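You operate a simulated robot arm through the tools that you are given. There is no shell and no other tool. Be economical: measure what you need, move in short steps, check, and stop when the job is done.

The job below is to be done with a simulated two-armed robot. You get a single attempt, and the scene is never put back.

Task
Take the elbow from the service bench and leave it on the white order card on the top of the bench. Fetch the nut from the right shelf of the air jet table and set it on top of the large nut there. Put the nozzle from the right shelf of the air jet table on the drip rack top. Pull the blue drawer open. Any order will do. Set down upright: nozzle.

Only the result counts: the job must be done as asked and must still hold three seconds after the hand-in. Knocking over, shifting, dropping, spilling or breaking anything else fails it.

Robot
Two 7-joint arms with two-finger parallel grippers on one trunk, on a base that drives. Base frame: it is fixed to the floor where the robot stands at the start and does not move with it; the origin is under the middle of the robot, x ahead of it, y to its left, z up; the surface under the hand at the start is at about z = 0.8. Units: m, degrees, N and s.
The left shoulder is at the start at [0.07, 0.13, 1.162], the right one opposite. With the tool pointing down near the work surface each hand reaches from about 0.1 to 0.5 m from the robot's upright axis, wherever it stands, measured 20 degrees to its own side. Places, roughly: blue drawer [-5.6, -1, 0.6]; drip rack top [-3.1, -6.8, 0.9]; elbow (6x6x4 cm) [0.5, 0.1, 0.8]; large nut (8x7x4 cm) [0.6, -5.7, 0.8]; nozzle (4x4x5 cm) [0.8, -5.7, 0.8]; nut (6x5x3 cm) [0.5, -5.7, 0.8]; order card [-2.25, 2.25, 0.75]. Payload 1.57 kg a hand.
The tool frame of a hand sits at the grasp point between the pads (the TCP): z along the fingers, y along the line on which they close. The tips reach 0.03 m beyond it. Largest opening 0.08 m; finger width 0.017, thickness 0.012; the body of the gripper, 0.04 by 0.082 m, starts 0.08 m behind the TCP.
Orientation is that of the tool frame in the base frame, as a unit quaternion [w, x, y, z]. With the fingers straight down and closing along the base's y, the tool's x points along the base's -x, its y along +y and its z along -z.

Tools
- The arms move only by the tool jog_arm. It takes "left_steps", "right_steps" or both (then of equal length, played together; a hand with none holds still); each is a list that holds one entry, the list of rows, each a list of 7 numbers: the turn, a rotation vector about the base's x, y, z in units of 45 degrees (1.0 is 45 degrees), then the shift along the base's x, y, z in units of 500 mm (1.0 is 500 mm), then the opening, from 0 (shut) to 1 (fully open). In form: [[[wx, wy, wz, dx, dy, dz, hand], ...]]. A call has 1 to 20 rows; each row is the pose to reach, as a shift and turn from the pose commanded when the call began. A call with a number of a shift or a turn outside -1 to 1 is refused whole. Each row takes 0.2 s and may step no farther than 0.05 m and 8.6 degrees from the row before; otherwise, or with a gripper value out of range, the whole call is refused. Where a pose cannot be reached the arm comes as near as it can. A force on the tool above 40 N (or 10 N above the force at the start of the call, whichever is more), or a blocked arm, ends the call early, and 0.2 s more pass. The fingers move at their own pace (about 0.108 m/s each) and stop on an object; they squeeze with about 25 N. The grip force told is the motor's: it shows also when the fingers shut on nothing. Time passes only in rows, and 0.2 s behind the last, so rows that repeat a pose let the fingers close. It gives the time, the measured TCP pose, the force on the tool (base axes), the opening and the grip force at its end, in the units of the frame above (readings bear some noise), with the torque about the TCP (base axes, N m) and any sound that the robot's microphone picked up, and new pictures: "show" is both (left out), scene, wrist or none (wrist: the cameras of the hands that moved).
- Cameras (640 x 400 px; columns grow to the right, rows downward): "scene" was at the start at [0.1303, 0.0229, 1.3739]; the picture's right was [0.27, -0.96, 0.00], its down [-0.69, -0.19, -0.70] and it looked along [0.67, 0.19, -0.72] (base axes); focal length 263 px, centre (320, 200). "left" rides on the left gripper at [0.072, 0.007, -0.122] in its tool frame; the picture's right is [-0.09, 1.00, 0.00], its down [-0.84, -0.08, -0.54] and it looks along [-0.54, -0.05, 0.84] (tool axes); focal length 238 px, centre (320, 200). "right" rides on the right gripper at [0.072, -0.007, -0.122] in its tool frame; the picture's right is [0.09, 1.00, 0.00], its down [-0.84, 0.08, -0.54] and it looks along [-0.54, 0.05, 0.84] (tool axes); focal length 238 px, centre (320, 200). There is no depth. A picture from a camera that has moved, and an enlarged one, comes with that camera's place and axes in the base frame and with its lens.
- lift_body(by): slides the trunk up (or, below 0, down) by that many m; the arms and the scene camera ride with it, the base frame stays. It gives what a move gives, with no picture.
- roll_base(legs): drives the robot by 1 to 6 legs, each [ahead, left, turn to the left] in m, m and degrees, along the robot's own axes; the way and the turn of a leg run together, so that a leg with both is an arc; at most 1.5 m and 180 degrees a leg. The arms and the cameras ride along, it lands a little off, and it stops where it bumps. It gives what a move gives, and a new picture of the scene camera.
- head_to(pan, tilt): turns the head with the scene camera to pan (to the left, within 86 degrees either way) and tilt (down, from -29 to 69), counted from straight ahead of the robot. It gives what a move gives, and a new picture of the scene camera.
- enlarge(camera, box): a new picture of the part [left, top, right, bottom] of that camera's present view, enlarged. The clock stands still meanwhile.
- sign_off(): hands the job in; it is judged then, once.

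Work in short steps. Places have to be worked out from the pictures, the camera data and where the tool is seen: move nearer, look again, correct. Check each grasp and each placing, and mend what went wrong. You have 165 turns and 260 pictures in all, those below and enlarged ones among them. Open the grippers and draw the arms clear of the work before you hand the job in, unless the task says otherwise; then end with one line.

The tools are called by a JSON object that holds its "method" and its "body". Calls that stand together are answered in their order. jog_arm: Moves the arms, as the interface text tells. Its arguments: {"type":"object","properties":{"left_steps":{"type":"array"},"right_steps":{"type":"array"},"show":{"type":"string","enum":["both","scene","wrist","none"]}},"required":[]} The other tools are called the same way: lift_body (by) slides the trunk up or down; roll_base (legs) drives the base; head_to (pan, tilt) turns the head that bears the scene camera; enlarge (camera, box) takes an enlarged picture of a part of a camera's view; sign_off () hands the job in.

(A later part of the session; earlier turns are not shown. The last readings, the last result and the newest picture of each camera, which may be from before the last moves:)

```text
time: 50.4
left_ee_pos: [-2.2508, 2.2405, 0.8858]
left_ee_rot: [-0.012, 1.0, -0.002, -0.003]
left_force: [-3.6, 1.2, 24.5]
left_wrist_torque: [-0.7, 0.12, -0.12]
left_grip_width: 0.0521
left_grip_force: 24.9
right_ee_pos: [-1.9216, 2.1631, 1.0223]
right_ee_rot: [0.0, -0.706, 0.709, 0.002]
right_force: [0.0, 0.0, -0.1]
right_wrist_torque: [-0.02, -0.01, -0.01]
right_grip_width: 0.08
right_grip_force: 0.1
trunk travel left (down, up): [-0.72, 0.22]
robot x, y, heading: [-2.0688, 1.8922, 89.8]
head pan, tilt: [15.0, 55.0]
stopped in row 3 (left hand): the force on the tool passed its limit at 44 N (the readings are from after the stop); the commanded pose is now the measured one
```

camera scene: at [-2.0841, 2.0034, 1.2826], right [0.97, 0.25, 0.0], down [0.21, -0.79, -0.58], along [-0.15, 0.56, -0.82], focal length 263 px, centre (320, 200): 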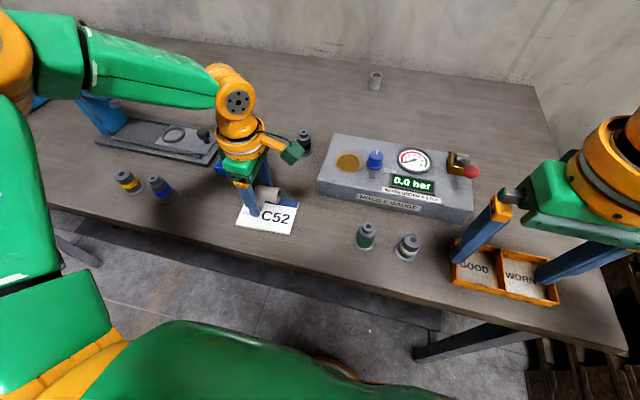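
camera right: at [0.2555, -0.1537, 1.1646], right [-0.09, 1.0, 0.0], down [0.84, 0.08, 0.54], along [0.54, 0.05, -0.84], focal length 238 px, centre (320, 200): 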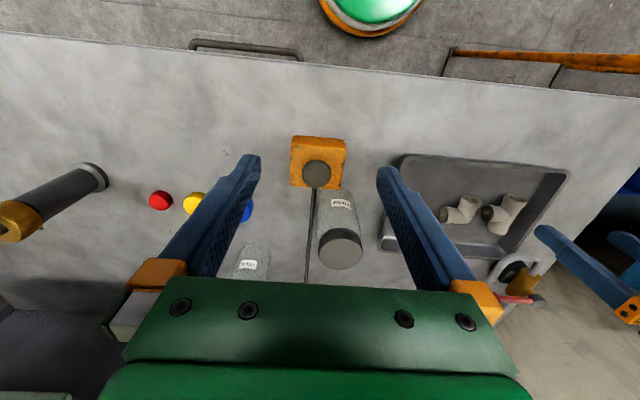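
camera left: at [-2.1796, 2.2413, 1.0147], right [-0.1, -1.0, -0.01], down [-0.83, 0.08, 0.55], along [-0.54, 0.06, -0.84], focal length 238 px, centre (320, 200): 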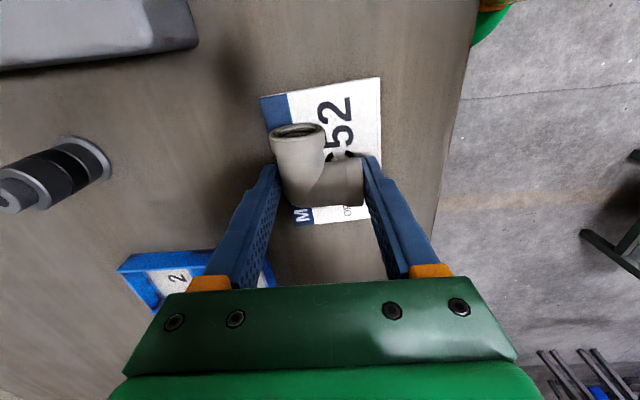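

Contact is made; I release and rise straight up.

{"method": "jog_arm", "body": {"left_steps": [[[0, 0, 0, 0, 0, 0.002, 0.7], [0, 0, 0, 0, 0, 0.002, 0.9], [0, 0, 0, 0, 0, 0.002, 1], [0, 0, 0, 0, 0, 0.05, 1], [0, 0, 0, 0, 0, 0.12, 1], [0, 0, 0, 0, 0, 0.2, 1], [0, 0, 0, 0, 0, 0.2, 1]]], "show": "wrist"}}

{"method": "enlarge", "body": {"camera": "scene", "box": [200, 130, 360, 260]}}

```text
time: 52.0
left_ee_pos: [-2.2517, 2.2444, 0.9838]
left_ee_rot: [-0.007, 1.0, -0.003, -0.002]
left_force: [-0.4, 0.4, -0.2]
left_wrist_torque: [-0.01, -0.04, -0.02]
left_grip_width: 0.0801
left_grip_force: 0.0
right_ee_pos: [-1.9216, 2.1657, 1.0211]
right_ee_rot: [-0.001, -0.705, 0.709, 0.0]
right_force: [0.7, 0.2, 0.2]
right_wrist_torque: [-0.01, 0.01, 0.0]
right_grip_width: 0.08
right_grip_force: 0.0
trunk travel left (down, up): [-0.72, 0.22]
robot x, y, heading: [-2.0701, 1.8872, 89.8]
head pan, tilt: [15.0, 55.0]
camera left: at [-2.1798, 2.235, 1.1055], right [-0.1, -1.0, -0.02], down [-0.83, 0.07, 0.55], along [-0.54, 0.07, -0.84], focal length 238 px, centre (320, 200)
```

left: 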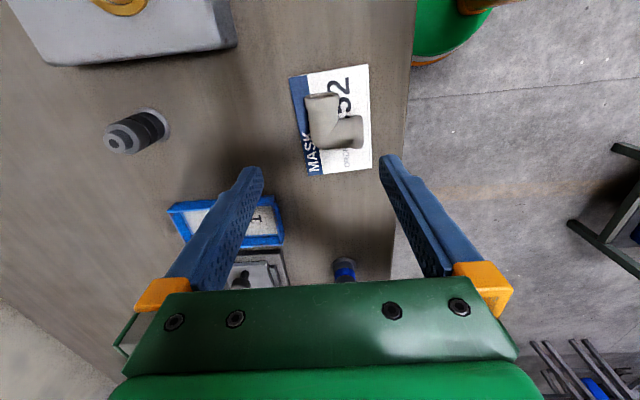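

```text
3.08 times, centred on (280, 195) of scene
camera zoom: at [-2.0863, 2.01, 1.2816], right [0.97, 0.25, 0.0], down [0.21, -0.79, -0.57], along [-0.15, 0.55, -0.82], focal length 810 px, centre (443, 215)
```

zoom: 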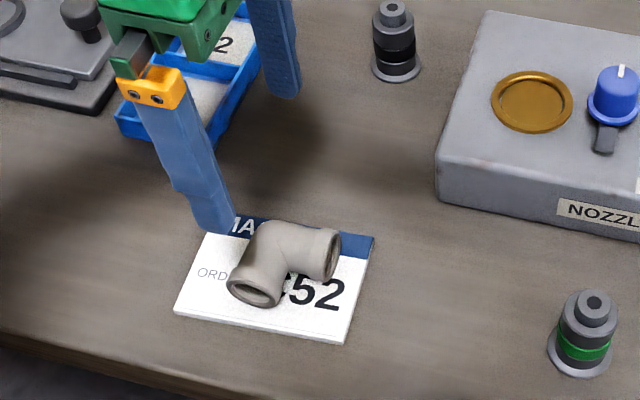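

The elbow lies flat on the card. I turn the left hand back to its normal orientation while rising, before driving off.

{"method": "jog_arm", "body": {"left_steps": [[[0, 0, -0.18, 0, -0.04, 0.03, 1], [0, 0, -0.36, 0, -0.08, 0.06, 1], [0, 0, -0.54, 0, -0.12, 0.06, 1], [0, 0, -0.72, 0, -0.16, 0.06, 1], [0, 0, -0.9, 0, -0.16, 0.06, 1], [0, 0, -1.0, 0, -0.16, 0.06, 1]]], "show": "none"}}

{"method": "jog_arm", "body": {"left_steps": [[[0, 0, -0.18, 0, 0, 0, 1], [0, 0, -0.36, 0, 0, 0, 1], [0, 0, -0.54, 0, 0, 0, 1], [0, 0, -0.72, 0, 0, 0, 1], [0, 0, -0.9, 0, 0, 0, 1], [0, 0, -1.0, 0, 0, 0, 1]]], "show": "none"}}

{"method": "roll_base", "body": {"legs": [[-0.6, 0, 0]]}}

{"method": "head_to", "body": {"pan": 80, "tilt": 20}}

```text
time: 53.4
left_ee_pos: [-2.2522, 2.1623, 1.0132]
left_ee_rot: [-0.008, 0.923, -0.386, 0.002]
left_force: [0.1, 0.2, -0.7]
left_wrist_torque: [0.03, 0.02, -0.01]
left_grip_width: 0.08
left_grip_force: 0.0
right_ee_pos: [-1.9215, 2.166, 1.0211]
right_ee_rot: [0.0, -0.706, 0.708, 0.0]
right_force: [-1.0, 0.5, -0.2]
right_wrist_torque: [-0.01, 0.02, -0.01]
right_grip_width: 0.0801
right_grip_force: 0.1
trunk travel left (down, up): [-0.72, 0.22]
robot x, y, heading: [-2.07, 1.8912, 90.0]
head pan, tilt: [15.0, 55.0]
```

```text
time: 54.8
left_ee_pos: [-2.2521, 2.1634, 1.0125]
left_ee_rot: [0.008, -0.704, 0.71, -0.004]
left_force: [0.4, -0.3, 0.7]
left_wrist_torque: [0.0, 0.01, -0.02]
left_grip_width: 0.08
left_grip_force: 0.1
right_ee_pos: [-1.9211, 2.1657, 1.0202]
right_ee_rot: [0.0, -0.706, 0.709, -0.001]
right_force: [0.1, 0.3, 0.0]
right_wrist_torque: [-0.01, 0.01, 0.02]
right_grip_width: 0.08
right_grip_force: 0.1
trunk travel left (down, up): [-0.72, 0.22]
robot x, y, heading: [-2.0716, 1.8856, 89.6]
head pan, tilt: [15.0, 55.0]
```

```text
time: 58.2
left_ee_pos: [-2.2543, 1.5652, 1.0135]
left_ee_rot: [-0.007, 0.708, -0.706, 0.005]
left_force: [-0.2, 0.5, 0.7]
left_wrist_torque: [0.01, 0.0, 0.02]
left_grip_width: 0.0802
left_grip_force: 0.1
right_ee_pos: [-1.9255, 1.57, 1.0218]
right_ee_rot: [0.001, 0.708, -0.706, 0.001]
right_force: [0.1, 1.0, -0.2]
right_wrist_torque: [-0.03, -0.02, -0.01]
right_grip_width: 0.0798
right_grip_force: 0.1
trunk travel left (down, up): [-0.72, 0.22]
robot x, y, heading: [-2.0704, 1.2947, 90.3]
head pan, tilt: [15.0, 55.0]
camera scene: at [-2.0877, 1.4133, 1.2816], right [0.97, 0.26, 0.0], down [0.21, -0.79, -0.57], along [-0.15, 0.55, -0.82], focal length 263 px, centre (320, 200)
```

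scene: 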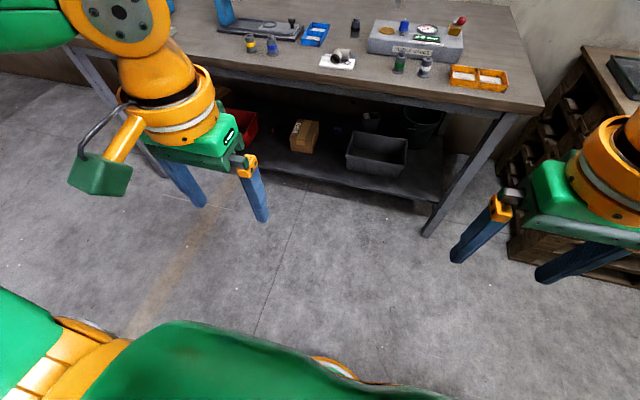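

```text
time: 59.6
left_ee_pos: [-2.253, 1.5656, 1.0138]
left_ee_rot: [-0.007, 0.708, -0.707, 0.005]
left_force: [0.5, 0.0, 0.4]
left_wrist_torque: [-0.03, -0.02, 0.01]
left_grip_width: 0.0804
left_grip_force: 0.1
right_ee_pos: [-1.9236, 1.569, 1.0218]
right_ee_rot: [0.0, 0.707, -0.707, 0.0]
right_force: [0.4, -0.7, -0.5]
right_wrist_torque: [0.02, 0.01, -0.03]
right_grip_width: 0.0799
right_grip_force: 0.0
trunk travel left (down, up): [-0.72, 0.22]
robot x, y, heading: [-2.0727, 1.2925, 90.3]
head pan, tilt: [80.0, 20.0]
camera scene: at [-2.1607, 1.359, 1.3337], right [0.17, 0.98, 0.0], down [0.34, -0.06, -0.94], along [-0.93, 0.16, -0.34], focal length 263 px, centre (320, 200)
```

scene: 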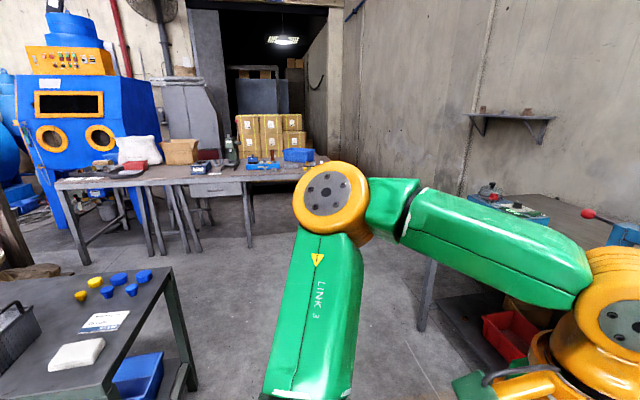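

I turn to face −x, back off to x≈−1.4, and look around to plan the way to the blue drawer.

{"method": "roll_base", "body": {"legs": [[0, 0, 90], [-0.6, 0, 0]]}}

{"method": "head_to", "body": {"pan": 75, "tilt": 20}}

{"method": "head_to", "body": {"pan": 25, "tilt": 15}}

```text
time: 66.8
left_ee_pos: [-1.7445, 1.1163, 1.0141]
left_ee_rot: [-0.009, 1.0, 0.008, -0.002]
left_force: [-0.4, -0.2, 0.1]
left_wrist_torque: [0.01, -0.01, 0.0]
left_grip_width: 0.0797
left_grip_force: 0.1
right_ee_pos: [-1.755, 1.4453, 1.0207]
right_ee_rot: [-0.001, 1.0, 0.008, 0.0]
right_force: [-0.5, 0.0, 0.4]
right_wrist_torque: [-0.01, -0.01, 0.01]
right_grip_width: 0.0801
right_grip_force: 0.1
trunk travel left (down, up): [-0.72, 0.22]
robot x, y, heading: [-1.4735, 1.3036, -179.2]
head pan, tilt: [80.0, 20.0]
camera scene: at [-1.5377, 1.2105, 1.3337], right [-0.99, 0.16, 0.0], down [0.05, 0.34, -0.94], along [-0.15, -0.93, -0.34], focal length 263 px, centre (320, 200)
```

scene: 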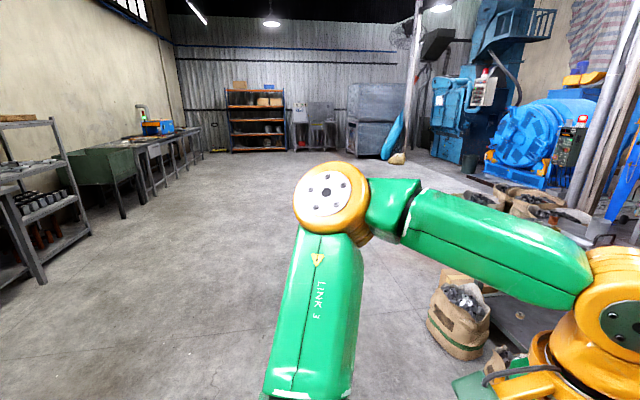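

```text
time: 67.5
left_ee_pos: [-1.7452, 1.1165, 1.0127]
left_ee_rot: [-0.009, 1.0, 0.008, -0.003]
left_force: [-0.4, 0.8, 1.0]
left_wrist_torque: [0.01, 0.02, 0.02]
left_grip_width: 0.0801
left_grip_force: 0.0
right_ee_pos: [-1.7532, 1.445, 1.0218]
right_ee_rot: [0.001, 1.0, 0.008, 0.0]
right_force: [0.0, -0.4, -0.1]
right_wrist_torque: [0.0, 0.01, 0.04]
right_grip_width: 0.0799
right_grip_force: 0.0
trunk travel left (down, up): [-0.72, 0.22]
robot x, y, heading: [-1.4783, 1.3053, -179.0]
head pan, tilt: [75.0, 20.0]
camera scene: at [-1.5447, 1.2122, 1.3338], right [-0.97, 0.24, 0.0], down [0.08, 0.33, -0.94], along [-0.23, -0.91, -0.34], focal length 263 px, centre (320, 200)
```

scene: 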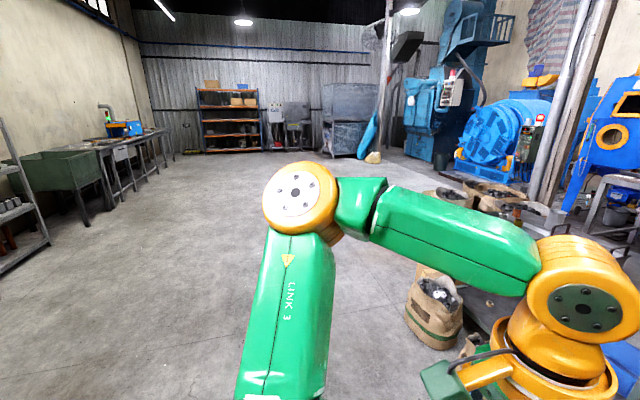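

```text
time: 68.7
left_ee_pos: [-1.7439, 1.1144, 1.0139]
left_ee_rot: [-0.008, 1.0, 0.007, -0.002]
left_force: [0.2, -0.4, 0.9]
left_wrist_torque: [-0.01, 0.01, 0.0]
left_grip_width: 0.0801
left_grip_force: 0.0
right_ee_pos: [-1.7539, 1.4452, 1.0211]
right_ee_rot: [0.0, 1.0, 0.008, 0.0]
right_force: [0.2, 0.3, -0.1]
right_wrist_torque: [-0.01, -0.02, -0.01]
right_grip_width: 0.0798
right_grip_force: 0.1
trunk travel left (down, up): [-0.72, 0.22]
robot x, y, heading: [-1.4739, 1.2997, -179.2]
head pan, tilt: [25.0, 15.0]
camera scene: at [-1.6061, 1.2615, 1.3419], right [-0.44, 0.9, 0.0], down [0.23, 0.11, -0.97], along [-0.87, -0.42, -0.26], focal length 263 px, centre (320, 200)
```

scene: 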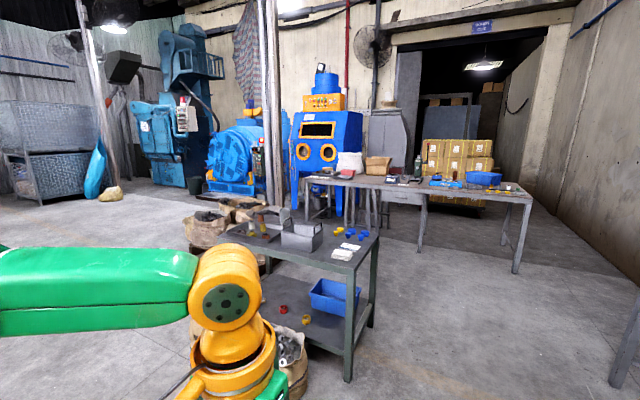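

I enlarge the region around the blue cabinet to find the blue drawer.

{"method": "enlarge", "body": {"camera": "scene", "box": [190, 60, 430, 230]}}

```text
2.35 times, centred on (310, 145) of scene
camera zoom: at [-1.6061, 1.2615, 1.3419], right [-0.44, 0.9, 0.0], down [0.23, 0.11, -0.97], along [-0.87, -0.42, -0.26], focal length 620 px, centre (344, 329)
```

zoom: 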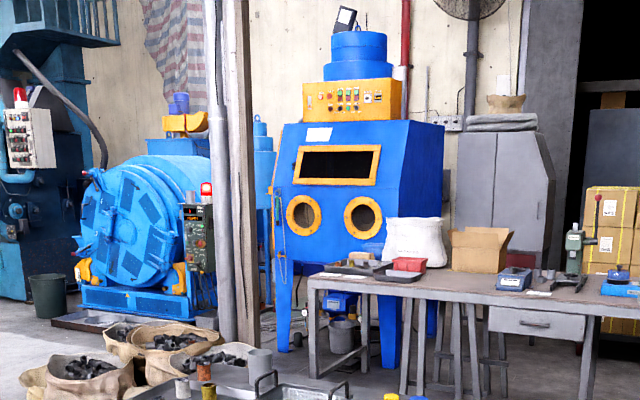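

The blue blast cabinet is near (−5.4, −0.6). I drive along the open aisle: −y first, then toward −x, and look again.

{"method": "roll_base", "body": {"legs": [[0, 1.5, -0.8], [0, 1.5, 0], [0, 0.5, 0], [0.8, 0, 0]]}}

{"method": "head_to", "body": {"pan": -20, "tilt": 15}}

```text
time: 89.5
left_ee_pos: [-2.4691, -2.4092, 1.0149]
left_ee_rot: [-0.01, 1.0, 0.011, -0.002]
left_force: [0.6, -0.4, -0.2]
left_wrist_torque: [-0.02, 0.01, 0.01]
left_grip_width: 0.0798
left_grip_force: 0.0
right_ee_pos: [-2.4786, -2.0798, 1.0208]
right_ee_rot: [0.0, 1.0, 0.011, 0.0]
right_force: [0.4, -0.4, -0.8]
right_wrist_torque: [0.01, -0.01, 0.0]
right_grip_width: 0.08
right_grip_force: 0.1
trunk travel left (down, up): [-0.72, 0.22]
robot x, y, heading: [-2.2004, -2.2207, -178.8]
head pan, tilt: [25.0, 15.0]
camera scene: at [-2.3305, -2.2615, 1.342], right [-0.44, 0.9, 0.0], down [0.23, 0.11, -0.97], along [-0.87, -0.43, -0.26], focal length 263 px, centre (320, 200)
```

scene: 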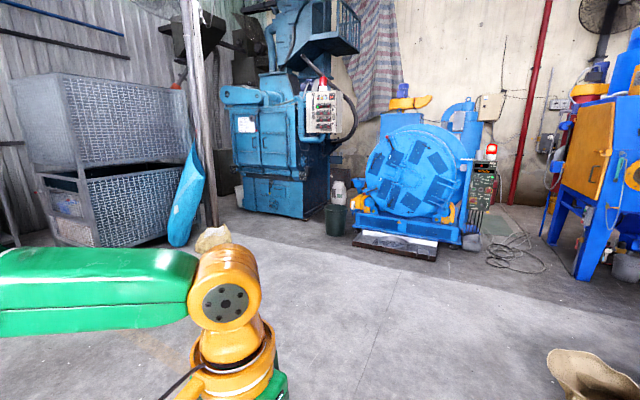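

```text
time: 90.6
left_ee_pos: [-2.4691, -2.4075, 1.014]
left_ee_rot: [-0.008, 1.0, 0.01, -0.003]
left_force: [0.2, 0.2, 1.5]
left_wrist_torque: [0.01, -0.01, 0.01]
left_grip_width: 0.0798
left_grip_force: 0.1
right_ee_pos: [-2.48, -2.0795, 1.0212]
right_ee_rot: [0.0, 1.0, 0.01, 0.001]
right_force: [0.3, -0.1, -0.5]
right_wrist_torque: [0.02, 0.02, 0.0]
right_grip_width: 0.0802
right_grip_force: 0.0
trunk travel left (down, up): [-0.72, 0.22]
robot x, y, heading: [-2.1983, -2.2215, -178.9]
head pan, tilt: [-20.0, 15.0]
camera scene: at [-2.3358, -2.1903, 1.3419], right [0.32, 0.95, 0.0], down [0.25, -0.08, -0.97], along [-0.91, 0.31, -0.26], focal length 263 px, centre (320, 200)
```

scene: 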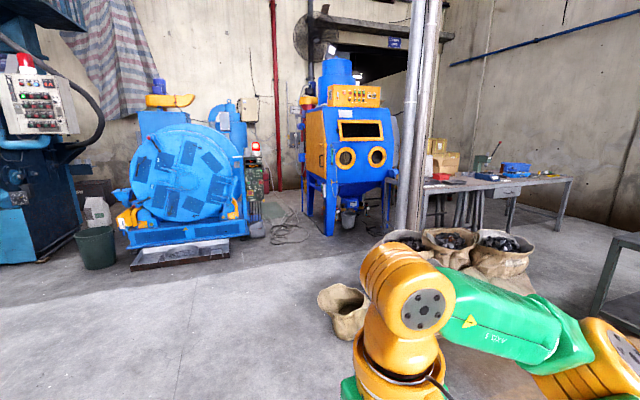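

I enlarge the blue cabinet from here.

{"method": "enlarge", "body": {"camera": "scene", "box": [270, 70, 430, 250]}}

```text
2.22 times, centred on (350, 160) of scene
camera zoom: at [-2.3358, -2.1903, 1.3419], right [0.32, 0.95, 0.0], down [0.25, -0.08, -0.97], along [-0.91, 0.31, -0.26], focal length 585 px, centre (253, 289)
```

zoom: 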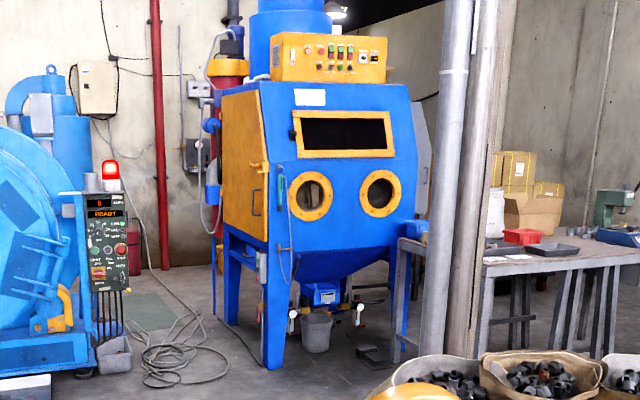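

The drawer isn't obvious yet. I drive closer along y≈−2.2 and look at the cabinet's front.

{"method": "roll_base", "body": {"legs": [[1.3, 0, 0], [1.0, 0, 0]]}}

{"method": "head_to", "body": {"pan": -55, "tilt": 30}}

```text
time: 102.0
left_ee_pos: [-4.7781, -2.4661, 1.0143]
left_ee_rot: [-0.008, 1.0, 0.013, -0.003]
left_force: [0.5, -0.6, 0.3]
left_wrist_torque: [0.03, -0.01, 0.01]
left_grip_width: 0.0798
left_grip_force: 0.0
right_ee_pos: [-4.7909, -2.1368, 1.0216]
right_ee_rot: [0.0, 1.0, 0.013, -0.001]
right_force: [0.9, 0.4, 0.1]
right_wrist_torque: [0.01, -0.01, 0.01]
right_grip_width: 0.0799
right_grip_force: 0.1
trunk travel left (down, up): [-0.72, 0.22]
robot x, y, heading: [-4.5124, -2.2783, -178.3]
head pan, tilt: [-20.0, 15.0]
camera scene: at [-4.6456, -2.2469, 1.342], right [0.32, 0.95, 0.0], down [0.25, -0.08, -0.97], along [-0.92, 0.31, -0.26], focal length 263 px, centre (320, 200)
```

scene: 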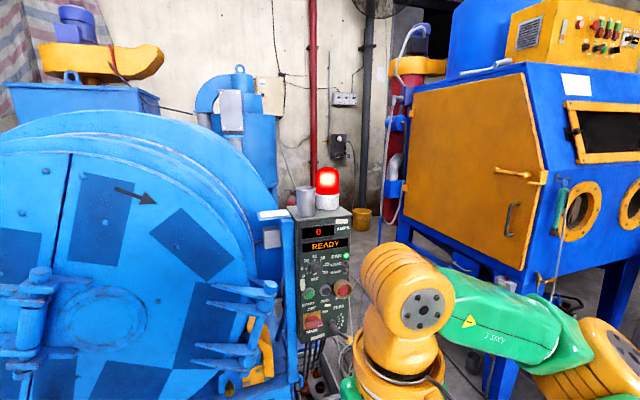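

```text
time: 103.0
left_ee_pos: [-4.7792, -2.4654, 1.0145]
left_ee_rot: [-0.009, 1.0, 0.014, -0.003]
left_force: [-0.6, 0.2, 0.6]
left_wrist_torque: [0.01, 0.0, 0.01]
left_grip_width: 0.0801
left_grip_force: 0.0
right_ee_pos: [-4.7902, -2.1363, 1.0221]
right_ee_rot: [0.0, 1.0, 0.013, -0.001]
right_force: [0.6, -0.4, 0.1]
right_wrist_torque: [0.0, -0.01, 0.0]
right_grip_width: 0.0801
right_grip_force: 0.0
trunk travel left (down, up): [-0.72, 0.22]
robot x, y, heading: [-4.5078, -2.2754, -178.7]
head pan, tilt: [-55.0, 30.0]
camera scene: at [-4.6113, -2.204, 1.3177], right [0.8, 0.6, 0.0], down [0.3, -0.4, -0.87], along [-0.52, 0.7, -0.5], focal length 263 px, centre (320, 200)
```

scene: 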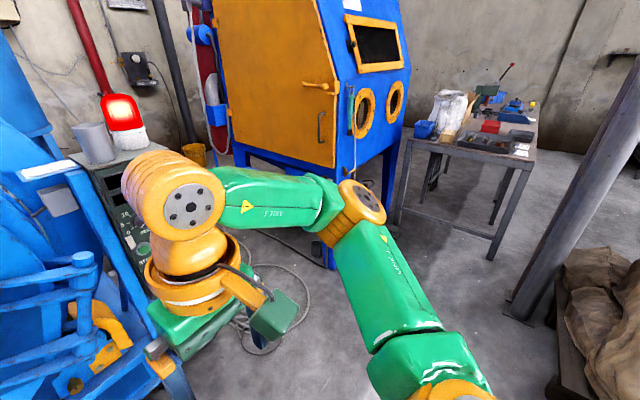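

The cabinet front leg is at about (−5.4, −1.0), the table starts at y≈−0.26 and a post stands at (−4.29, −0.69). I slide right to y≈−1.2 and look at the underside of the cabinet.

{"method": "roll_base", "body": {"legs": [[0, 1.0, 0]]}}

```text
time: 108.2
left_ee_pos: [-4.7467, -3.4593, 1.0138]
left_ee_rot: [-0.008, 1.0, 0.018, -0.003]
left_force: [-0.5, -1.1, 0.0]
left_wrist_torque: [-0.02, -0.01, 0.04]
left_grip_width: 0.0799
left_grip_force: 0.1
right_ee_pos: [-4.7608, -3.1295, 1.0218]
right_ee_rot: [0.001, 1.0, 0.018, 0.0]
right_force: [0.0, -0.5, 1.4]
right_wrist_torque: [0.0, 0.01, 0.0]
right_grip_width: 0.08
right_grip_force: 0.1
trunk travel left (down, up): [-0.72, 0.22]
robot x, y, heading: [-4.4782, -3.2687, -178.1]
head pan, tilt: [-55.0, 30.0]
camera scene: at [-4.5812, -3.1955, 1.3177], right [0.8, 0.6, 0.0], down [0.3, -0.4, -0.87], along [-0.52, 0.69, -0.5], focal length 263 px, centre (320, 200)
```

scene: 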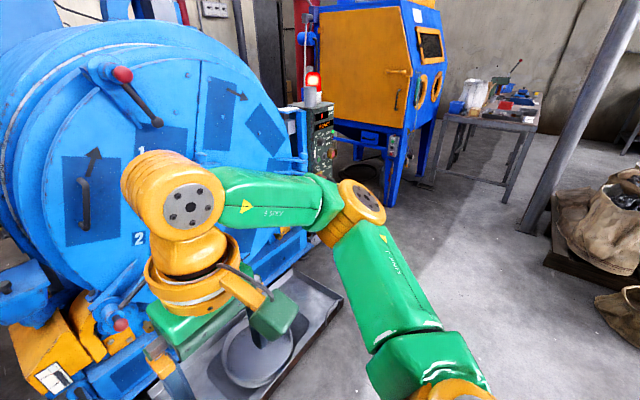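

I slid the wrong way (left is −y here); nothing was touched. I go back to the right 2.1 m.

{"method": "roll_base", "body": {"legs": [[0, -1.0, -1.9], [0, -1.1, 0]]}}

{"method": "head_to", "body": {"pan": -20, "tilt": 35}}

```text
time: 118.5
left_ee_pos: [-4.7707, -1.3656, 1.0137]
left_ee_rot: [-0.009, 1.0, 0.0, -0.003]
left_force: [0.1, 1.1, -0.6]
left_wrist_torque: [0.0, 0.02, 0.0]
left_grip_width: 0.0798
left_grip_force: 0.1
right_ee_pos: [-4.7747, -1.0358, 1.0216]
right_ee_rot: [0.0, 1.0, 0.0, 0.0]
right_force: [0.1, 0.3, -0.4]
right_wrist_torque: [-0.01, -0.01, 0.0]
right_grip_width: 0.08
right_grip_force: 0.0
trunk travel left (down, up): [-0.72, 0.22]
robot x, y, heading: [-4.5006, -1.1805, 180.0]
head pan, tilt: [-55.0, 30.0]
camera scene: at [-4.5984, -1.1087, 1.3177], right [0.82, 0.57, 0.0], down [0.29, -0.41, -0.87], along [-0.5, 0.71, -0.5], focal length 263 px, centre (320, 200)
```

scene: 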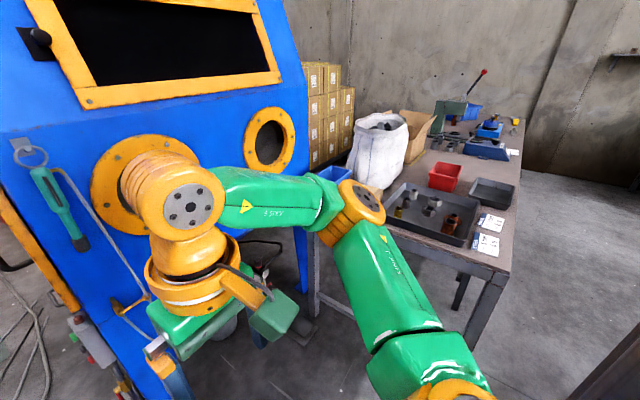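

```text
time: 119.5
left_ee_pos: [-4.7714, -1.3671, 1.0131]
left_ee_rot: [-0.008, 1.0, 0.0, -0.003]
left_force: [-0.5, -0.3, 0.1]
left_wrist_torque: [-0.01, -0.03, 0.0]
left_grip_width: 0.0802
left_grip_force: 0.1
right_ee_pos: [-4.7759, -1.0354, 1.0209]
right_ee_rot: [0.0, 1.0, 0.0, 0.0]
right_force: [0.1, 0.8, 0.5]
right_wrist_torque: [0.02, 0.01, -0.01]
right_grip_width: 0.0801
right_grip_force: 0.1
trunk travel left (down, up): [-0.72, 0.22]
robot x, y, heading: [-4.4983, -1.1867, 180.2]
head pan, tilt: [-20.0, 35.0]
camera scene: at [-4.6292, -1.1522, 1.3099], right [0.34, 0.94, 0.0], down [0.54, -0.2, -0.82], along [-0.77, 0.28, -0.57], focal length 263 px, centre (320, 200)
```

scene: 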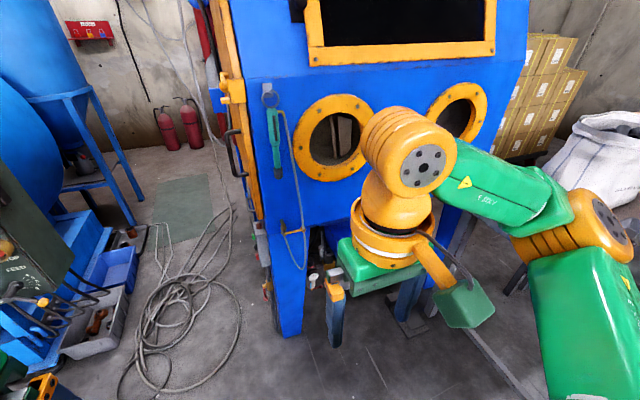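

I lower the trunk to look beneath the cabinet.

{"method": "lift_body", "body": {"by": -0.4}}

{"method": "head_to", "body": {"pan": -22, "tilt": 20}}

```text
time: 123.4
left_ee_pos: [-4.773, -1.3654, 0.6137]
left_ee_rot: [-0.01, 1.0, 0.0, -0.003]
left_force: [0.4, 0.6, 0.4]
left_wrist_torque: [0.02, 0.01, -0.01]
left_grip_width: 0.0797
left_grip_force: 0.0
right_ee_pos: [-4.7765, -1.035, 0.6213]
right_ee_rot: [0.001, 1.0, 0.0, 0.0]
right_force: [0.4, 0.0, -0.7]
right_wrist_torque: [0.02, 0.0, 0.02]
right_grip_width: 0.08
right_grip_force: 0.0
trunk travel left (down, up): [-0.32, 0.62]
robot x, y, heading: [-4.4992, -1.1823, 180.3]
head pan, tilt: [-20.0, 35.0]
```

```text
time: 124.1
left_ee_pos: [-4.7725, -1.3659, 0.6138]
left_ee_rot: [-0.009, 1.0, 0.0, -0.003]
left_force: [0.5, 0.4, -0.3]
left_wrist_torque: [-0.01, -0.03, 0.03]
left_grip_width: 0.08
left_grip_force: 0.2
right_ee_pos: [-4.7758, -1.0353, 0.622]
right_ee_rot: [0.001, 1.0, 0.0, -0.001]
right_force: [0.8, 0.5, -0.4]
right_wrist_torque: [-0.04, 0.0, 0.0]
right_grip_width: 0.0799
right_grip_force: 0.1
trunk travel left (down, up): [-0.32, 0.62]
robot x, y, heading: [-4.4958, -1.1829, 180.0]
head pan, tilt: [-22.0, 20.0]
camera scene: at [-4.6328, -1.1475, 0.9337], right [0.37, 0.93, 0.0], down [0.32, -0.13, -0.94], along [-0.87, 0.35, -0.34], focal length 263 px, centre (320, 200)
```

scene: 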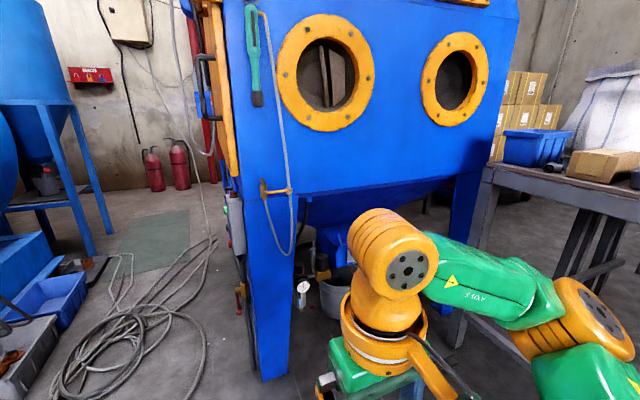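

The right wrist hides the hopper; I lower the right hand by 0.2 m and look again.

{"method": "jog_arm", "body": {"right_steps": [[[0, 0, 0, 0, 0, -0.1, 1], [0, 0, 0, 0, 0, -0.2, 1], [0, 0, 0, 0, 0, -0.3, 1], [0, 0, 0, 0, 0, -0.4, 1]]], "show": "scene"}}

```text
time: 125.1
left_ee_pos: [-4.7724, -1.3665, 0.6141]
left_ee_rot: [-0.008, 1.0, 0.001, -0.002]
left_force: [-0.4, 0.6, -0.2]
left_wrist_torque: [0.0, 0.03, -0.02]
left_grip_width: 0.0803
left_grip_force: 0.0
right_ee_pos: [-4.7752, -1.0375, 0.4221]
right_ee_rot: [0.0, 1.0, -0.001, -0.001]
right_force: [0.1, 0.3, 0.0]
right_wrist_torque: [0.01, 0.03, 0.0]
right_grip_width: 0.0801
right_grip_force: 0.1
trunk travel left (down, up): [-0.32, 0.62]
robot x, y, heading: [-4.4993, -1.1849, 180.0]
head pan, tilt: [-22.0, 20.0]
camera scene: at [-4.633, -1.1473, 0.9338], right [0.37, 0.93, 0.0], down [0.32, -0.13, -0.94], along [-0.87, 0.35, -0.34], focal length 263 px, centre (320, 200)
```

scene: 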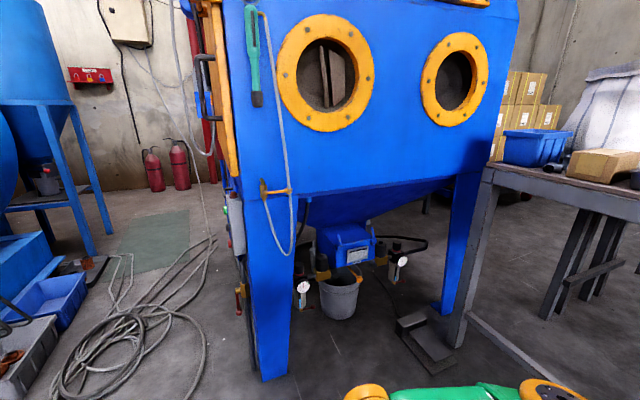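

{"method": "enlarge", "body": {"camera": "scene", "box": [280, 190, 440, 330]}}

```text
2.86 times, centred on (360, 260) of scene
camera zoom: at [-4.633, -1.1473, 0.9338], right [0.37, 0.93, 0.0], down [0.32, -0.13, -0.94], along [-0.87, 0.35, -0.34], focal length 752 px, centre (206, 29)
```

zoom: 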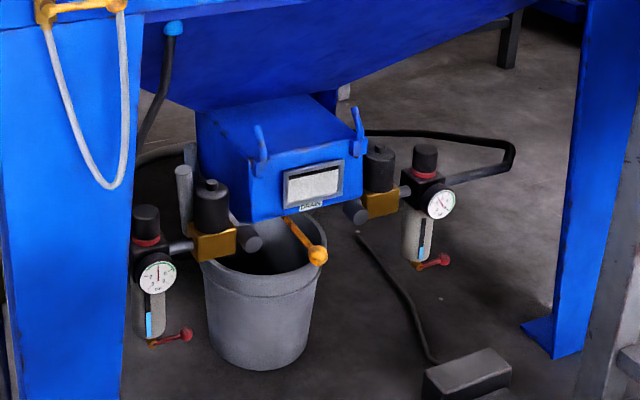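

That box is a "drain", not a drawer. The told place matches the cabinet's left side, so I slide left and view that side.

{"method": "roll_base", "body": {"legs": [[0, 0.9, 0]]}}

{"method": "head_to", "body": {"pan": -45, "tilt": 10}}

```text
time: 129.9
left_ee_pos: [-4.7737, -2.282, 0.6134]
left_ee_rot: [-0.009, 1.0, -0.002, -0.002]
left_force: [0.5, 0.1, -0.3]
left_wrist_torque: [0.0, 0.01, 0.0]
left_grip_width: 0.0798
left_grip_force: 0.1
right_ee_pos: [-4.7754, -1.9531, 0.4217]
right_ee_rot: [0.001, 1.0, -0.002, 0.0]
right_force: [-0.1, 0.5, -0.5]
right_wrist_torque: [0.02, -0.01, 0.01]
right_grip_width: 0.0802
right_grip_force: 0.0
trunk travel left (down, up): [-0.32, 0.62]
robot x, y, heading: [-4.5017, -2.1033, 179.6]
head pan, tilt: [-22.0, 20.0]
camera scene: at [-4.6341, -2.0641, 0.9338], right [0.38, 0.93, 0.0], down [0.32, -0.13, -0.94], along [-0.87, 0.35, -0.34], focal length 263 px, centre (320, 200)
```

scene: 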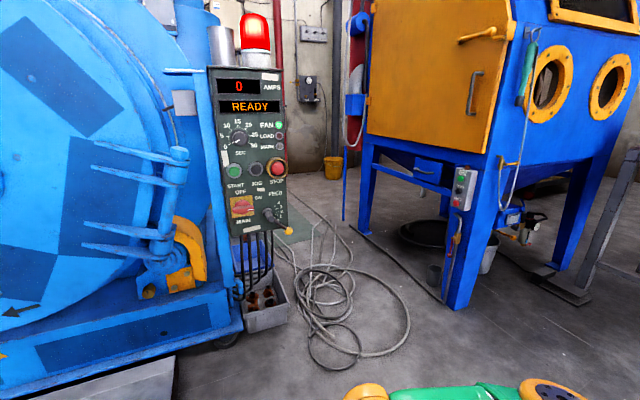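

```text
time: 130.8
left_ee_pos: [-4.7742, -2.2819, 0.6135]
left_ee_rot: [-0.009, 1.0, -0.002, -0.003]
left_force: [0.4, -0.7, -0.4]
left_wrist_torque: [0.0, -0.02, 0.0]
left_grip_width: 0.0801
left_grip_force: 0.0
right_ee_pos: [-4.776, -1.9533, 0.421]
right_ee_rot: [0.0, 1.0, -0.001, -0.001]
right_force: [-0.8, -0.2, 0.7]
right_wrist_torque: [0.0, 0.0, 0.02]
right_grip_width: 0.08
right_grip_force: 0.0
trunk travel left (down, up): [-0.32, 0.62]
robot x, y, heading: [-4.499, -2.1007, 179.8]
head pan, tilt: [-45.0, 10.0]
camera scene: at [-4.6135, -2.0332, 0.95], right [0.71, 0.71, 0.0], down [0.12, -0.12, -0.98], along [-0.69, 0.7, -0.17], focal length 263 px, centre (320, 200)
```

scene: 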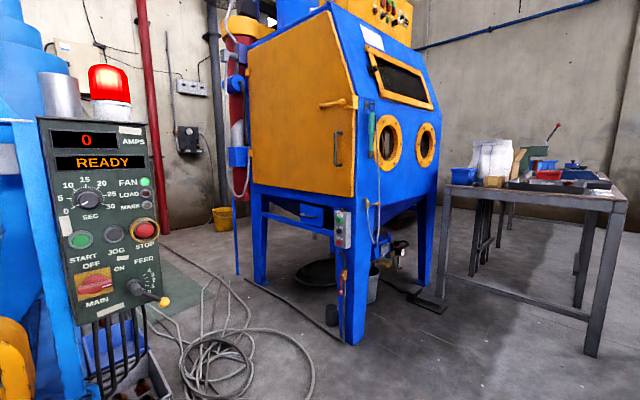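

Just below the orange door there is a small blue thing with a handle. I enlarge it.

{"method": "enlarge", "body": {"camera": "scene", "box": [230, 160, 390, 280]}}

```text
3.33 times, centred on (310, 220) of scene
camera zoom: at [-4.6135, -2.0332, 0.95], right [0.71, 0.71, 0.0], down [0.12, -0.12, -0.98], along [-0.69, 0.7, -0.17], focal length 878 px, centre (353, 133)
```

zoom: 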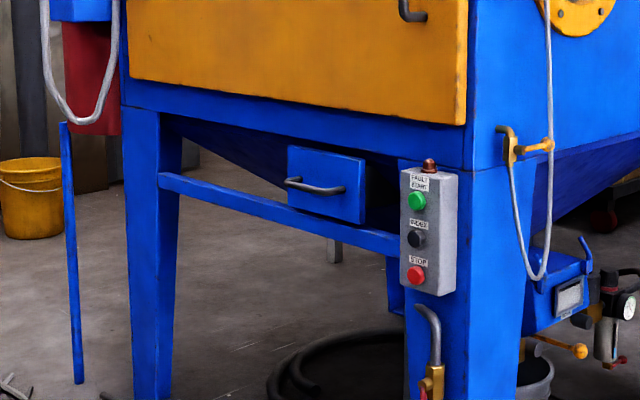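

Found it: the blue drawer faces −y on the cabinet's left side, bar handle near (−5.66, −1.06, 0.61). I'll come from the diagonal, avoiding the cable coil; first turn right 45° and advance partly.

{"method": "roll_base", "body": {"legs": [[0, 0, -45], [0.4, -0.12, 0]]}}

{"method": "head_to", "body": {"pan": 5, "tilt": 20}}

```text
time: 135.4
left_ee_pos: [-5.0228, -1.6676, 0.6137]
left_ee_rot: [-0.009, 0.924, -0.383, 0.001]
left_force: [0.0, 0.4, 0.1]
left_wrist_torque: [0.02, 0.02, -0.04]
left_grip_width: 0.08
left_grip_force: 0.2
right_ee_pos: [-4.7903, -1.4342, 0.4213]
right_ee_rot: [0.001, 0.924, -0.383, 0.001]
right_force: [-1.1, -0.1, -1.0]
right_wrist_torque: [0.02, 0.04, -0.02]
right_grip_width: 0.0797
right_grip_force: 0.1
trunk travel left (down, up): [-0.32, 0.62]
robot x, y, heading: [-4.7038, -1.7325, 135.0]
head pan, tilt: [-45.0, 10.0]
camera scene: at [-4.7326, -1.603, 0.95], right [1.0, 0.0, 0.0], down [0.0, -0.17, -0.98], along [0.0, 0.98, -0.17], focal length 263 px, centre (320, 200)
```

scene: 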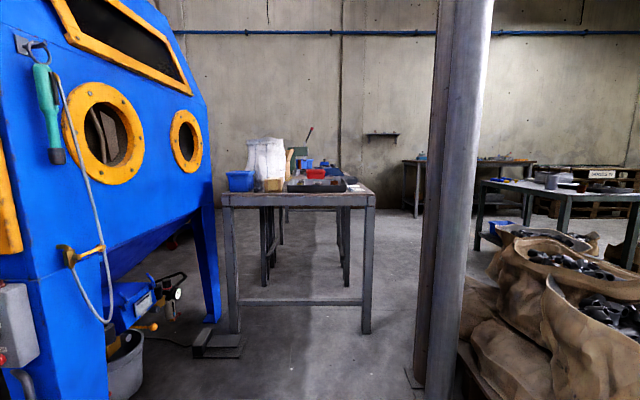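

```text
time: 136.6
left_ee_pos: [-5.0224, -1.6676, 0.6136]
left_ee_rot: [-0.009, 0.924, -0.382, 0.001]
left_force: [1.4, -0.3, 0.5]
left_wrist_torque: [-0.02, -0.01, 0.04]
left_grip_width: 0.0801
left_grip_force: 0.1
right_ee_pos: [-4.7908, -1.4327, 0.4223]
right_ee_rot: [0.0, 0.924, -0.382, -0.001]
right_force: [0.8, -0.2, -0.5]
right_wrist_torque: [-0.01, -0.01, 0.0]
right_grip_width: 0.0799
right_grip_force: 0.1
trunk travel left (down, up): [-0.32, 0.62]
robot x, y, heading: [-4.6989, -1.7344, 135.1]
head pan, tilt: [5.0, 20.0]
camera scene: at [-4.8038, -1.6362, 0.9338], right [0.64, 0.77, 0.0], down [0.26, -0.22, -0.94], along [-0.72, 0.6, -0.34], focal length 263 px, centre (320, 200)
```

scene: 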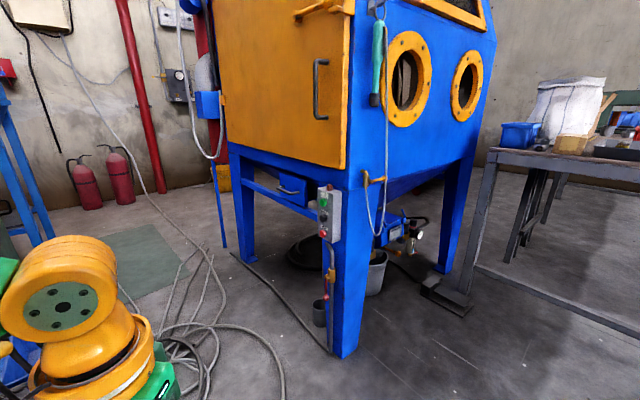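

I enlarge the drawer from here for a better fix.

{"method": "enlarge", "body": {"camera": "scene", "box": [230, 150, 350, 240]}}

```text
4.44 times, centred on (290, 195) of scene
camera zoom: at [-4.8038, -1.6362, 0.9338], right [0.64, 0.77, 0.0], down [0.26, -0.22, -0.94], along [-0.72, 0.6, -0.34], focal length 1170 px, centre (453, 222)
```

zoom: 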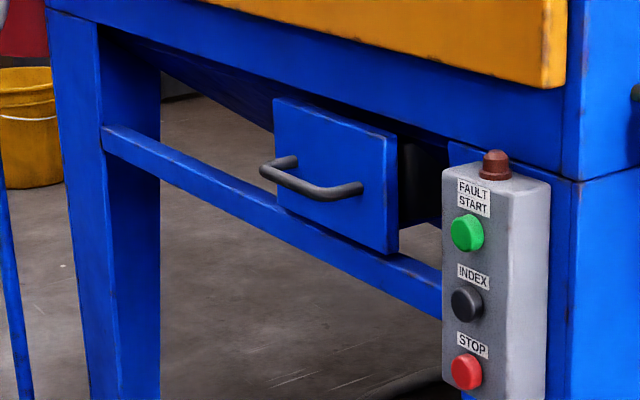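

I now reorient the left hand to point ahead horizontally, in stages, advancing it as it pitches up.

{"method": "jog_arm", "body": {"left_steps": [[[0.118, 0.118, 0, -0.025, 0.025, 0, 1], [0.236, 0.236, 0, -0.05, 0.05, 0, 1], [0.354, 0.354, 0, -0.08, 0.08, 0, 1], [0.471, 0.471, 0, -0.11, 0.11, 0, 1], [0.589, 0.589, 0, -0.14, 0.14, 0, 1], [0.707, 0.707, 0, -0.16, 0.16, 0, 1], [0.707, 0.707, 0, -0.16, 0.16, 0, 1]]], "show": "none"}}

{"method": "jog_arm", "body": {"left_steps": [[[0.118, 0.118, 0, -0.025, 0.025, 0, 1], [0.236, 0.236, 0, -0.05, 0.05, 0, 1], [0.354, 0.354, 0, -0.08, 0.08, 0, 1], [0.471, 0.471, 0, -0.11, 0.11, 0, 1], [0.589, 0.589, 0, -0.14, 0.14, 0, 1], [0.707, 0.707, 0, -0.16, 0.16, 0, 1], [0.707, 0.707, 0, -0.16, 0.16, 0, 1]]], "show": "both"}}

```text
time: 138.2
left_ee_pos: [-5.1014, -1.5881, 0.6144]
left_ee_rot: [-0.155, 0.852, -0.356, -0.352]
left_force: [-0.6, 0.0, 0.2]
left_wrist_torque: [0.01, 0.01, 0.03]
left_grip_width: 0.0801
left_grip_force: 0.1
right_ee_pos: [-4.7903, -1.4342, 0.4227]
right_ee_rot: [0.0, 0.924, -0.383, 0.001]
right_force: [-0.7, 0.4, 0.1]
right_wrist_torque: [-0.03, 0.0, -0.02]
right_grip_width: 0.0801
right_grip_force: 0.0
trunk travel left (down, up): [-0.32, 0.62]
robot x, y, heading: [-4.6942, -1.7328, 135.2]
head pan, tilt: [5.0, 20.0]
```

```text
time: 139.8
left_ee_pos: [-5.182, -1.5076, 0.6141]
left_ee_rot: [0.277, -0.648, 0.276, 0.653]
left_force: [-0.1, 0.0, 0.3]
left_wrist_torque: [0.0, 0.01, -0.02]
left_grip_width: 0.0803
left_grip_force: 0.0
right_ee_pos: [-4.7903, -1.4334, 0.4211]
right_ee_rot: [0.0, 0.924, -0.383, 0.0]
right_force: [-0.1, 1.1, -0.5]
right_wrist_torque: [0.01, 0.0, -0.01]
right_grip_width: 0.08
right_grip_force: 0.0
trunk travel left (down, up): [-0.32, 0.62]
robot x, y, heading: [-4.7016, -1.7335, 135.2]
head pan, tilt: [5.0, 20.0]
camera scene: at [-4.8038, -1.6363, 0.9338], right [0.64, 0.77, 0.0], down [0.26, -0.22, -0.94], along [-0.72, 0.6, -0.34], focal length 263 px, centre (320, 200)
camera left: at [-5.102, -1.5998, 0.5416], right [-0.72, -0.69, 0.09], down [0.44, -0.34, 0.83], along [-0.55, 0.64, 0.54], focal length 238 px, centre (320, 200)
```

scene: 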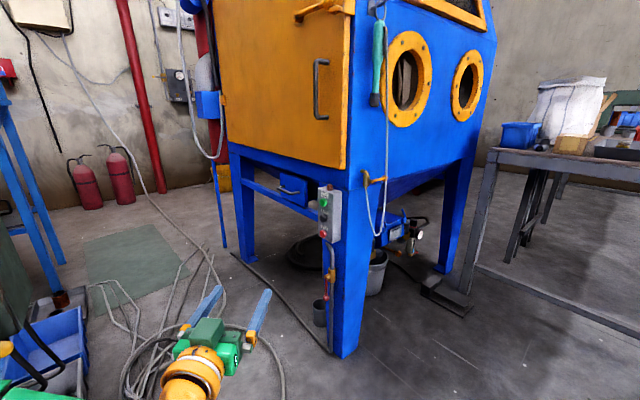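
left: 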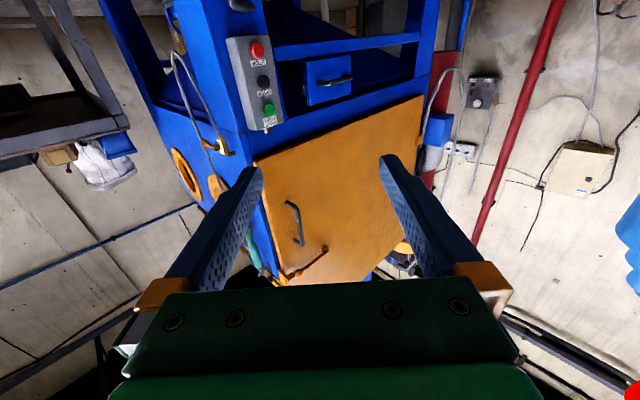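

Now I roll the hand 90° about its pointing axis so that it closes vertically.

{"method": "jog_arm", "body": {"left_steps": [[[-0.118, 0.118, 0, 0, 0, 0, 1], [-0.236, 0.236, 0, 0, 0, 0, 1], [-0.354, 0.354, 0, 0, 0, 0, 1], [-0.471, 0.471, 0, 0, 0, 0, 1], [-0.589, 0.589, 0, 0, 0, 0, 1], [-0.707, 0.707, 0, 0, 0, 0, 1], [-0.707, 0.707, 0, 0, 0, 0, 1]]], "show": "none"}}

{"method": "jog_arm", "body": {"left_steps": [[[-0.118, 0.118, 0, 0, 0, 0, 1], [-0.236, 0.236, 0, 0, 0, 0, 1], [-0.354, 0.354, 0, 0, 0, 0, 1], [-0.471, 0.471, 0, 0, 0, 0, 1], [-0.589, 0.589, 0, 0, 0, 0, 1], [-0.707, 0.707, 0, 0, 0, 0, 1], [-0.707, 0.707, 0, 0, 0, 0, 1]]], "show": "wrist"}}

```text
time: 141.4
left_ee_pos: [-5.1833, -1.5077, 0.615]
left_ee_rot: [0.004, -0.499, 0.506, 0.704]
left_force: [0.6, -0.3, 0.2]
left_wrist_torque: [0.03, 0.02, -0.02]
left_grip_width: 0.0801
left_grip_force: 0.2
right_ee_pos: [-4.7903, -1.4333, 0.4223]
right_ee_rot: [0.0, 0.924, -0.382, 0.0]
right_force: [-0.5, 0.0, -0.1]
right_wrist_torque: [0.01, -0.03, -0.02]
right_grip_width: 0.0801
right_grip_force: 0.1
trunk travel left (down, up): [-0.32, 0.62]
robot x, y, heading: [-4.6957, -1.7334, 134.9]
head pan, tilt: [5.0, 20.0]
```

```text
time: 143.0
left_ee_pos: [-5.1817, -1.5089, 0.613]
left_ee_rot: [-0.267, -0.271, 0.66, 0.648]
left_force: [0.1, -0.3, -0.1]
left_wrist_torque: [0.02, -0.03, -0.03]
left_grip_width: 0.0799
left_grip_force: 0.2
right_ee_pos: [-4.7908, -1.4337, 0.4222]
right_ee_rot: [0.0, 0.924, -0.382, 0.0]
right_force: [0.2, 0.6, 0.0]
right_wrist_torque: [0.01, -0.01, 0.0]
right_grip_width: 0.08
right_grip_force: 0.0
trunk travel left (down, up): [-0.32, 0.62]
robot x, y, heading: [-4.6982, -1.7313, 135.0]
head pan, tilt: [5.0, 20.0]
camera left: at [-5.1472, -1.6453, 0.6226], right [0.05, 0.08, 1.0], down [0.98, 0.2, -0.07], along [-0.21, 0.98, -0.07], focal length 238 px, centre (320, 200)
```

left: 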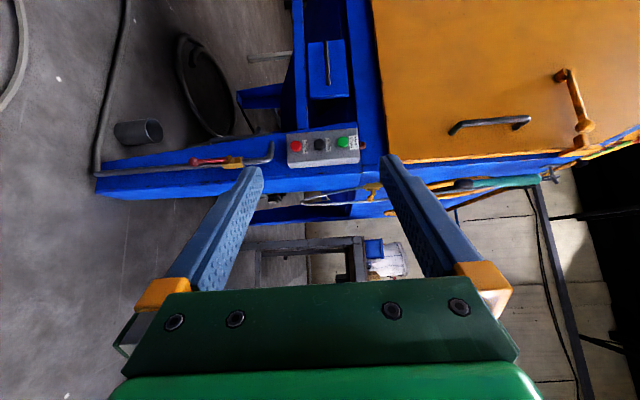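

The handle triangulates to (−5.63, −1.107, 0.623). I drive 0.35 m ahead on the diagonal and check again.

{"method": "roll_base", "body": {"legs": [[0.34, 0.03, 0]]}}

{"method": "enlarge", "body": {"camera": "left", "box": [160, 0, 480, 200]}}

```text
time: 145.3
left_ee_pos: [-5.4469, -1.2849, 0.6142]
left_ee_rot: [-0.268, -0.272, 0.659, 0.648]
left_force: [0.8, -0.1, 0.4]
left_wrist_torque: [0.0, -0.01, 0.0]
left_grip_width: 0.0799
left_grip_force: 0.1
right_ee_pos: [-5.0562, -1.2105, 0.4211]
right_ee_rot: [0.001, 0.924, -0.383, 0.001]
right_force: [0.5, 0.5, -0.3]
right_wrist_torque: [-0.01, -0.02, 0.01]
right_grip_width: 0.0799
right_grip_force: 0.0
trunk travel left (down, up): [-0.32, 0.62]
robot x, y, heading: [-4.9612, -1.5088, 135.1]
head pan, tilt: [5.0, 20.0]
camera scene: at [-5.0695, -1.4131, 0.9337], right [0.64, 0.77, 0.0], down [0.26, -0.22, -0.94], along [-0.72, 0.6, -0.34], focal length 263 px, centre (320, 200)
```

scene: 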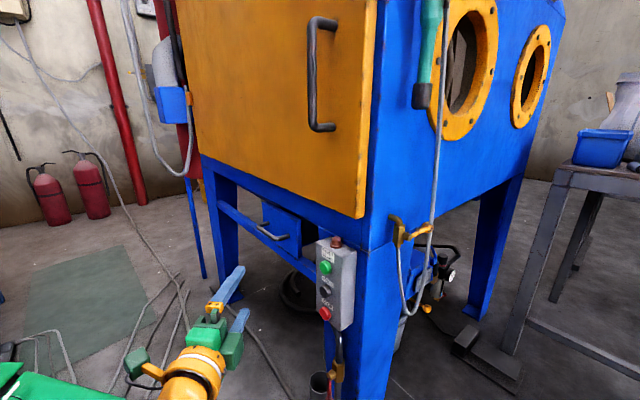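

```text
2.00 times, centred on (320, 100) of left
camera zoom: at [-5.4128, -1.4222, 0.6224], right [0.05, 0.08, 1.0], down [0.98, 0.2, -0.07], along [-0.21, 0.98, -0.06], focal length 477 px, centre (320, 400)
```

zoom: 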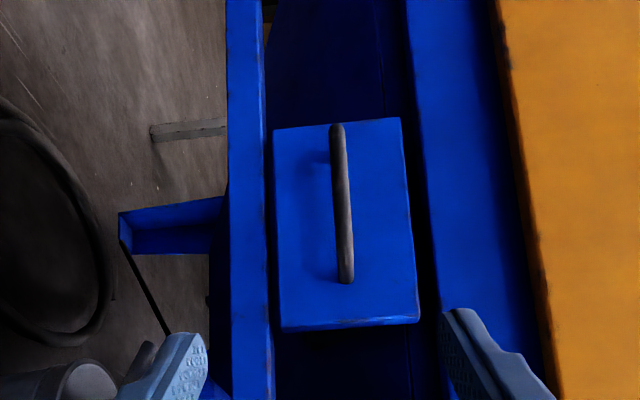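

The handle is at about (−5.612, −1.122, 0.627), straight along the tool axis. I advance 0.15 m and check.

{"method": "jog_arm", "body": {"left_steps": [[[0, 0, 0, -0.05, 0.05, 0.026, 1], [0, 0, 0, -0.1, 0.1, 0.026, 1], [0, 0, 0, -0.15, 0.15, 0.026, 1], [0, 0, 0, -0.21, 0.21, 0.026, 1], [0, 0, 0, -0.21, 0.21, 0.026, 1]]], "show": "wrist"}}

```text
time: 146.5
left_ee_pos: [-5.542, -1.214, 0.644]
left_ee_rot: [-0.266, -0.271, 0.66, 0.648]
left_force: [-0.7, -0.6, -0.5]
left_wrist_torque: [0.0, 0.01, -0.01]
left_grip_width: 0.0802
left_grip_force: 0.0
left hand out of reach, approached as far as the arm can: row 3, 4, 5
right_ee_pos: [-5.0556, -1.2098, 0.4221]
right_ee_rot: [-0.001, 0.924, -0.383, 0.001]
right_force: [0.0, -1.2, -0.2]
right_wrist_torque: [0.02, -0.02, 0.0]
right_grip_width: 0.0801
right_grip_force: 0.1
trunk travel left (down, up): [-0.32, 0.62]
robot x, y, heading: [-4.9664, -1.5113, 135.2]
head pan, tilt: [5.0, 20.0]
camera left: at [-5.5079, -1.3508, 0.6539], right [0.05, 0.08, 1.0], down [0.98, 0.2, -0.07], along [-0.21, 0.98, -0.06], focal length 238 px, centre (320, 200)
```

left: 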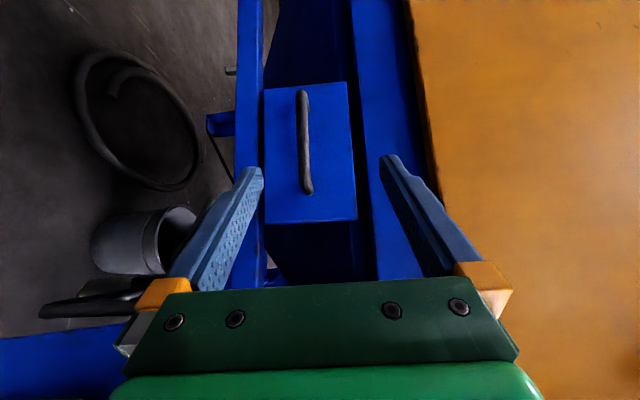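

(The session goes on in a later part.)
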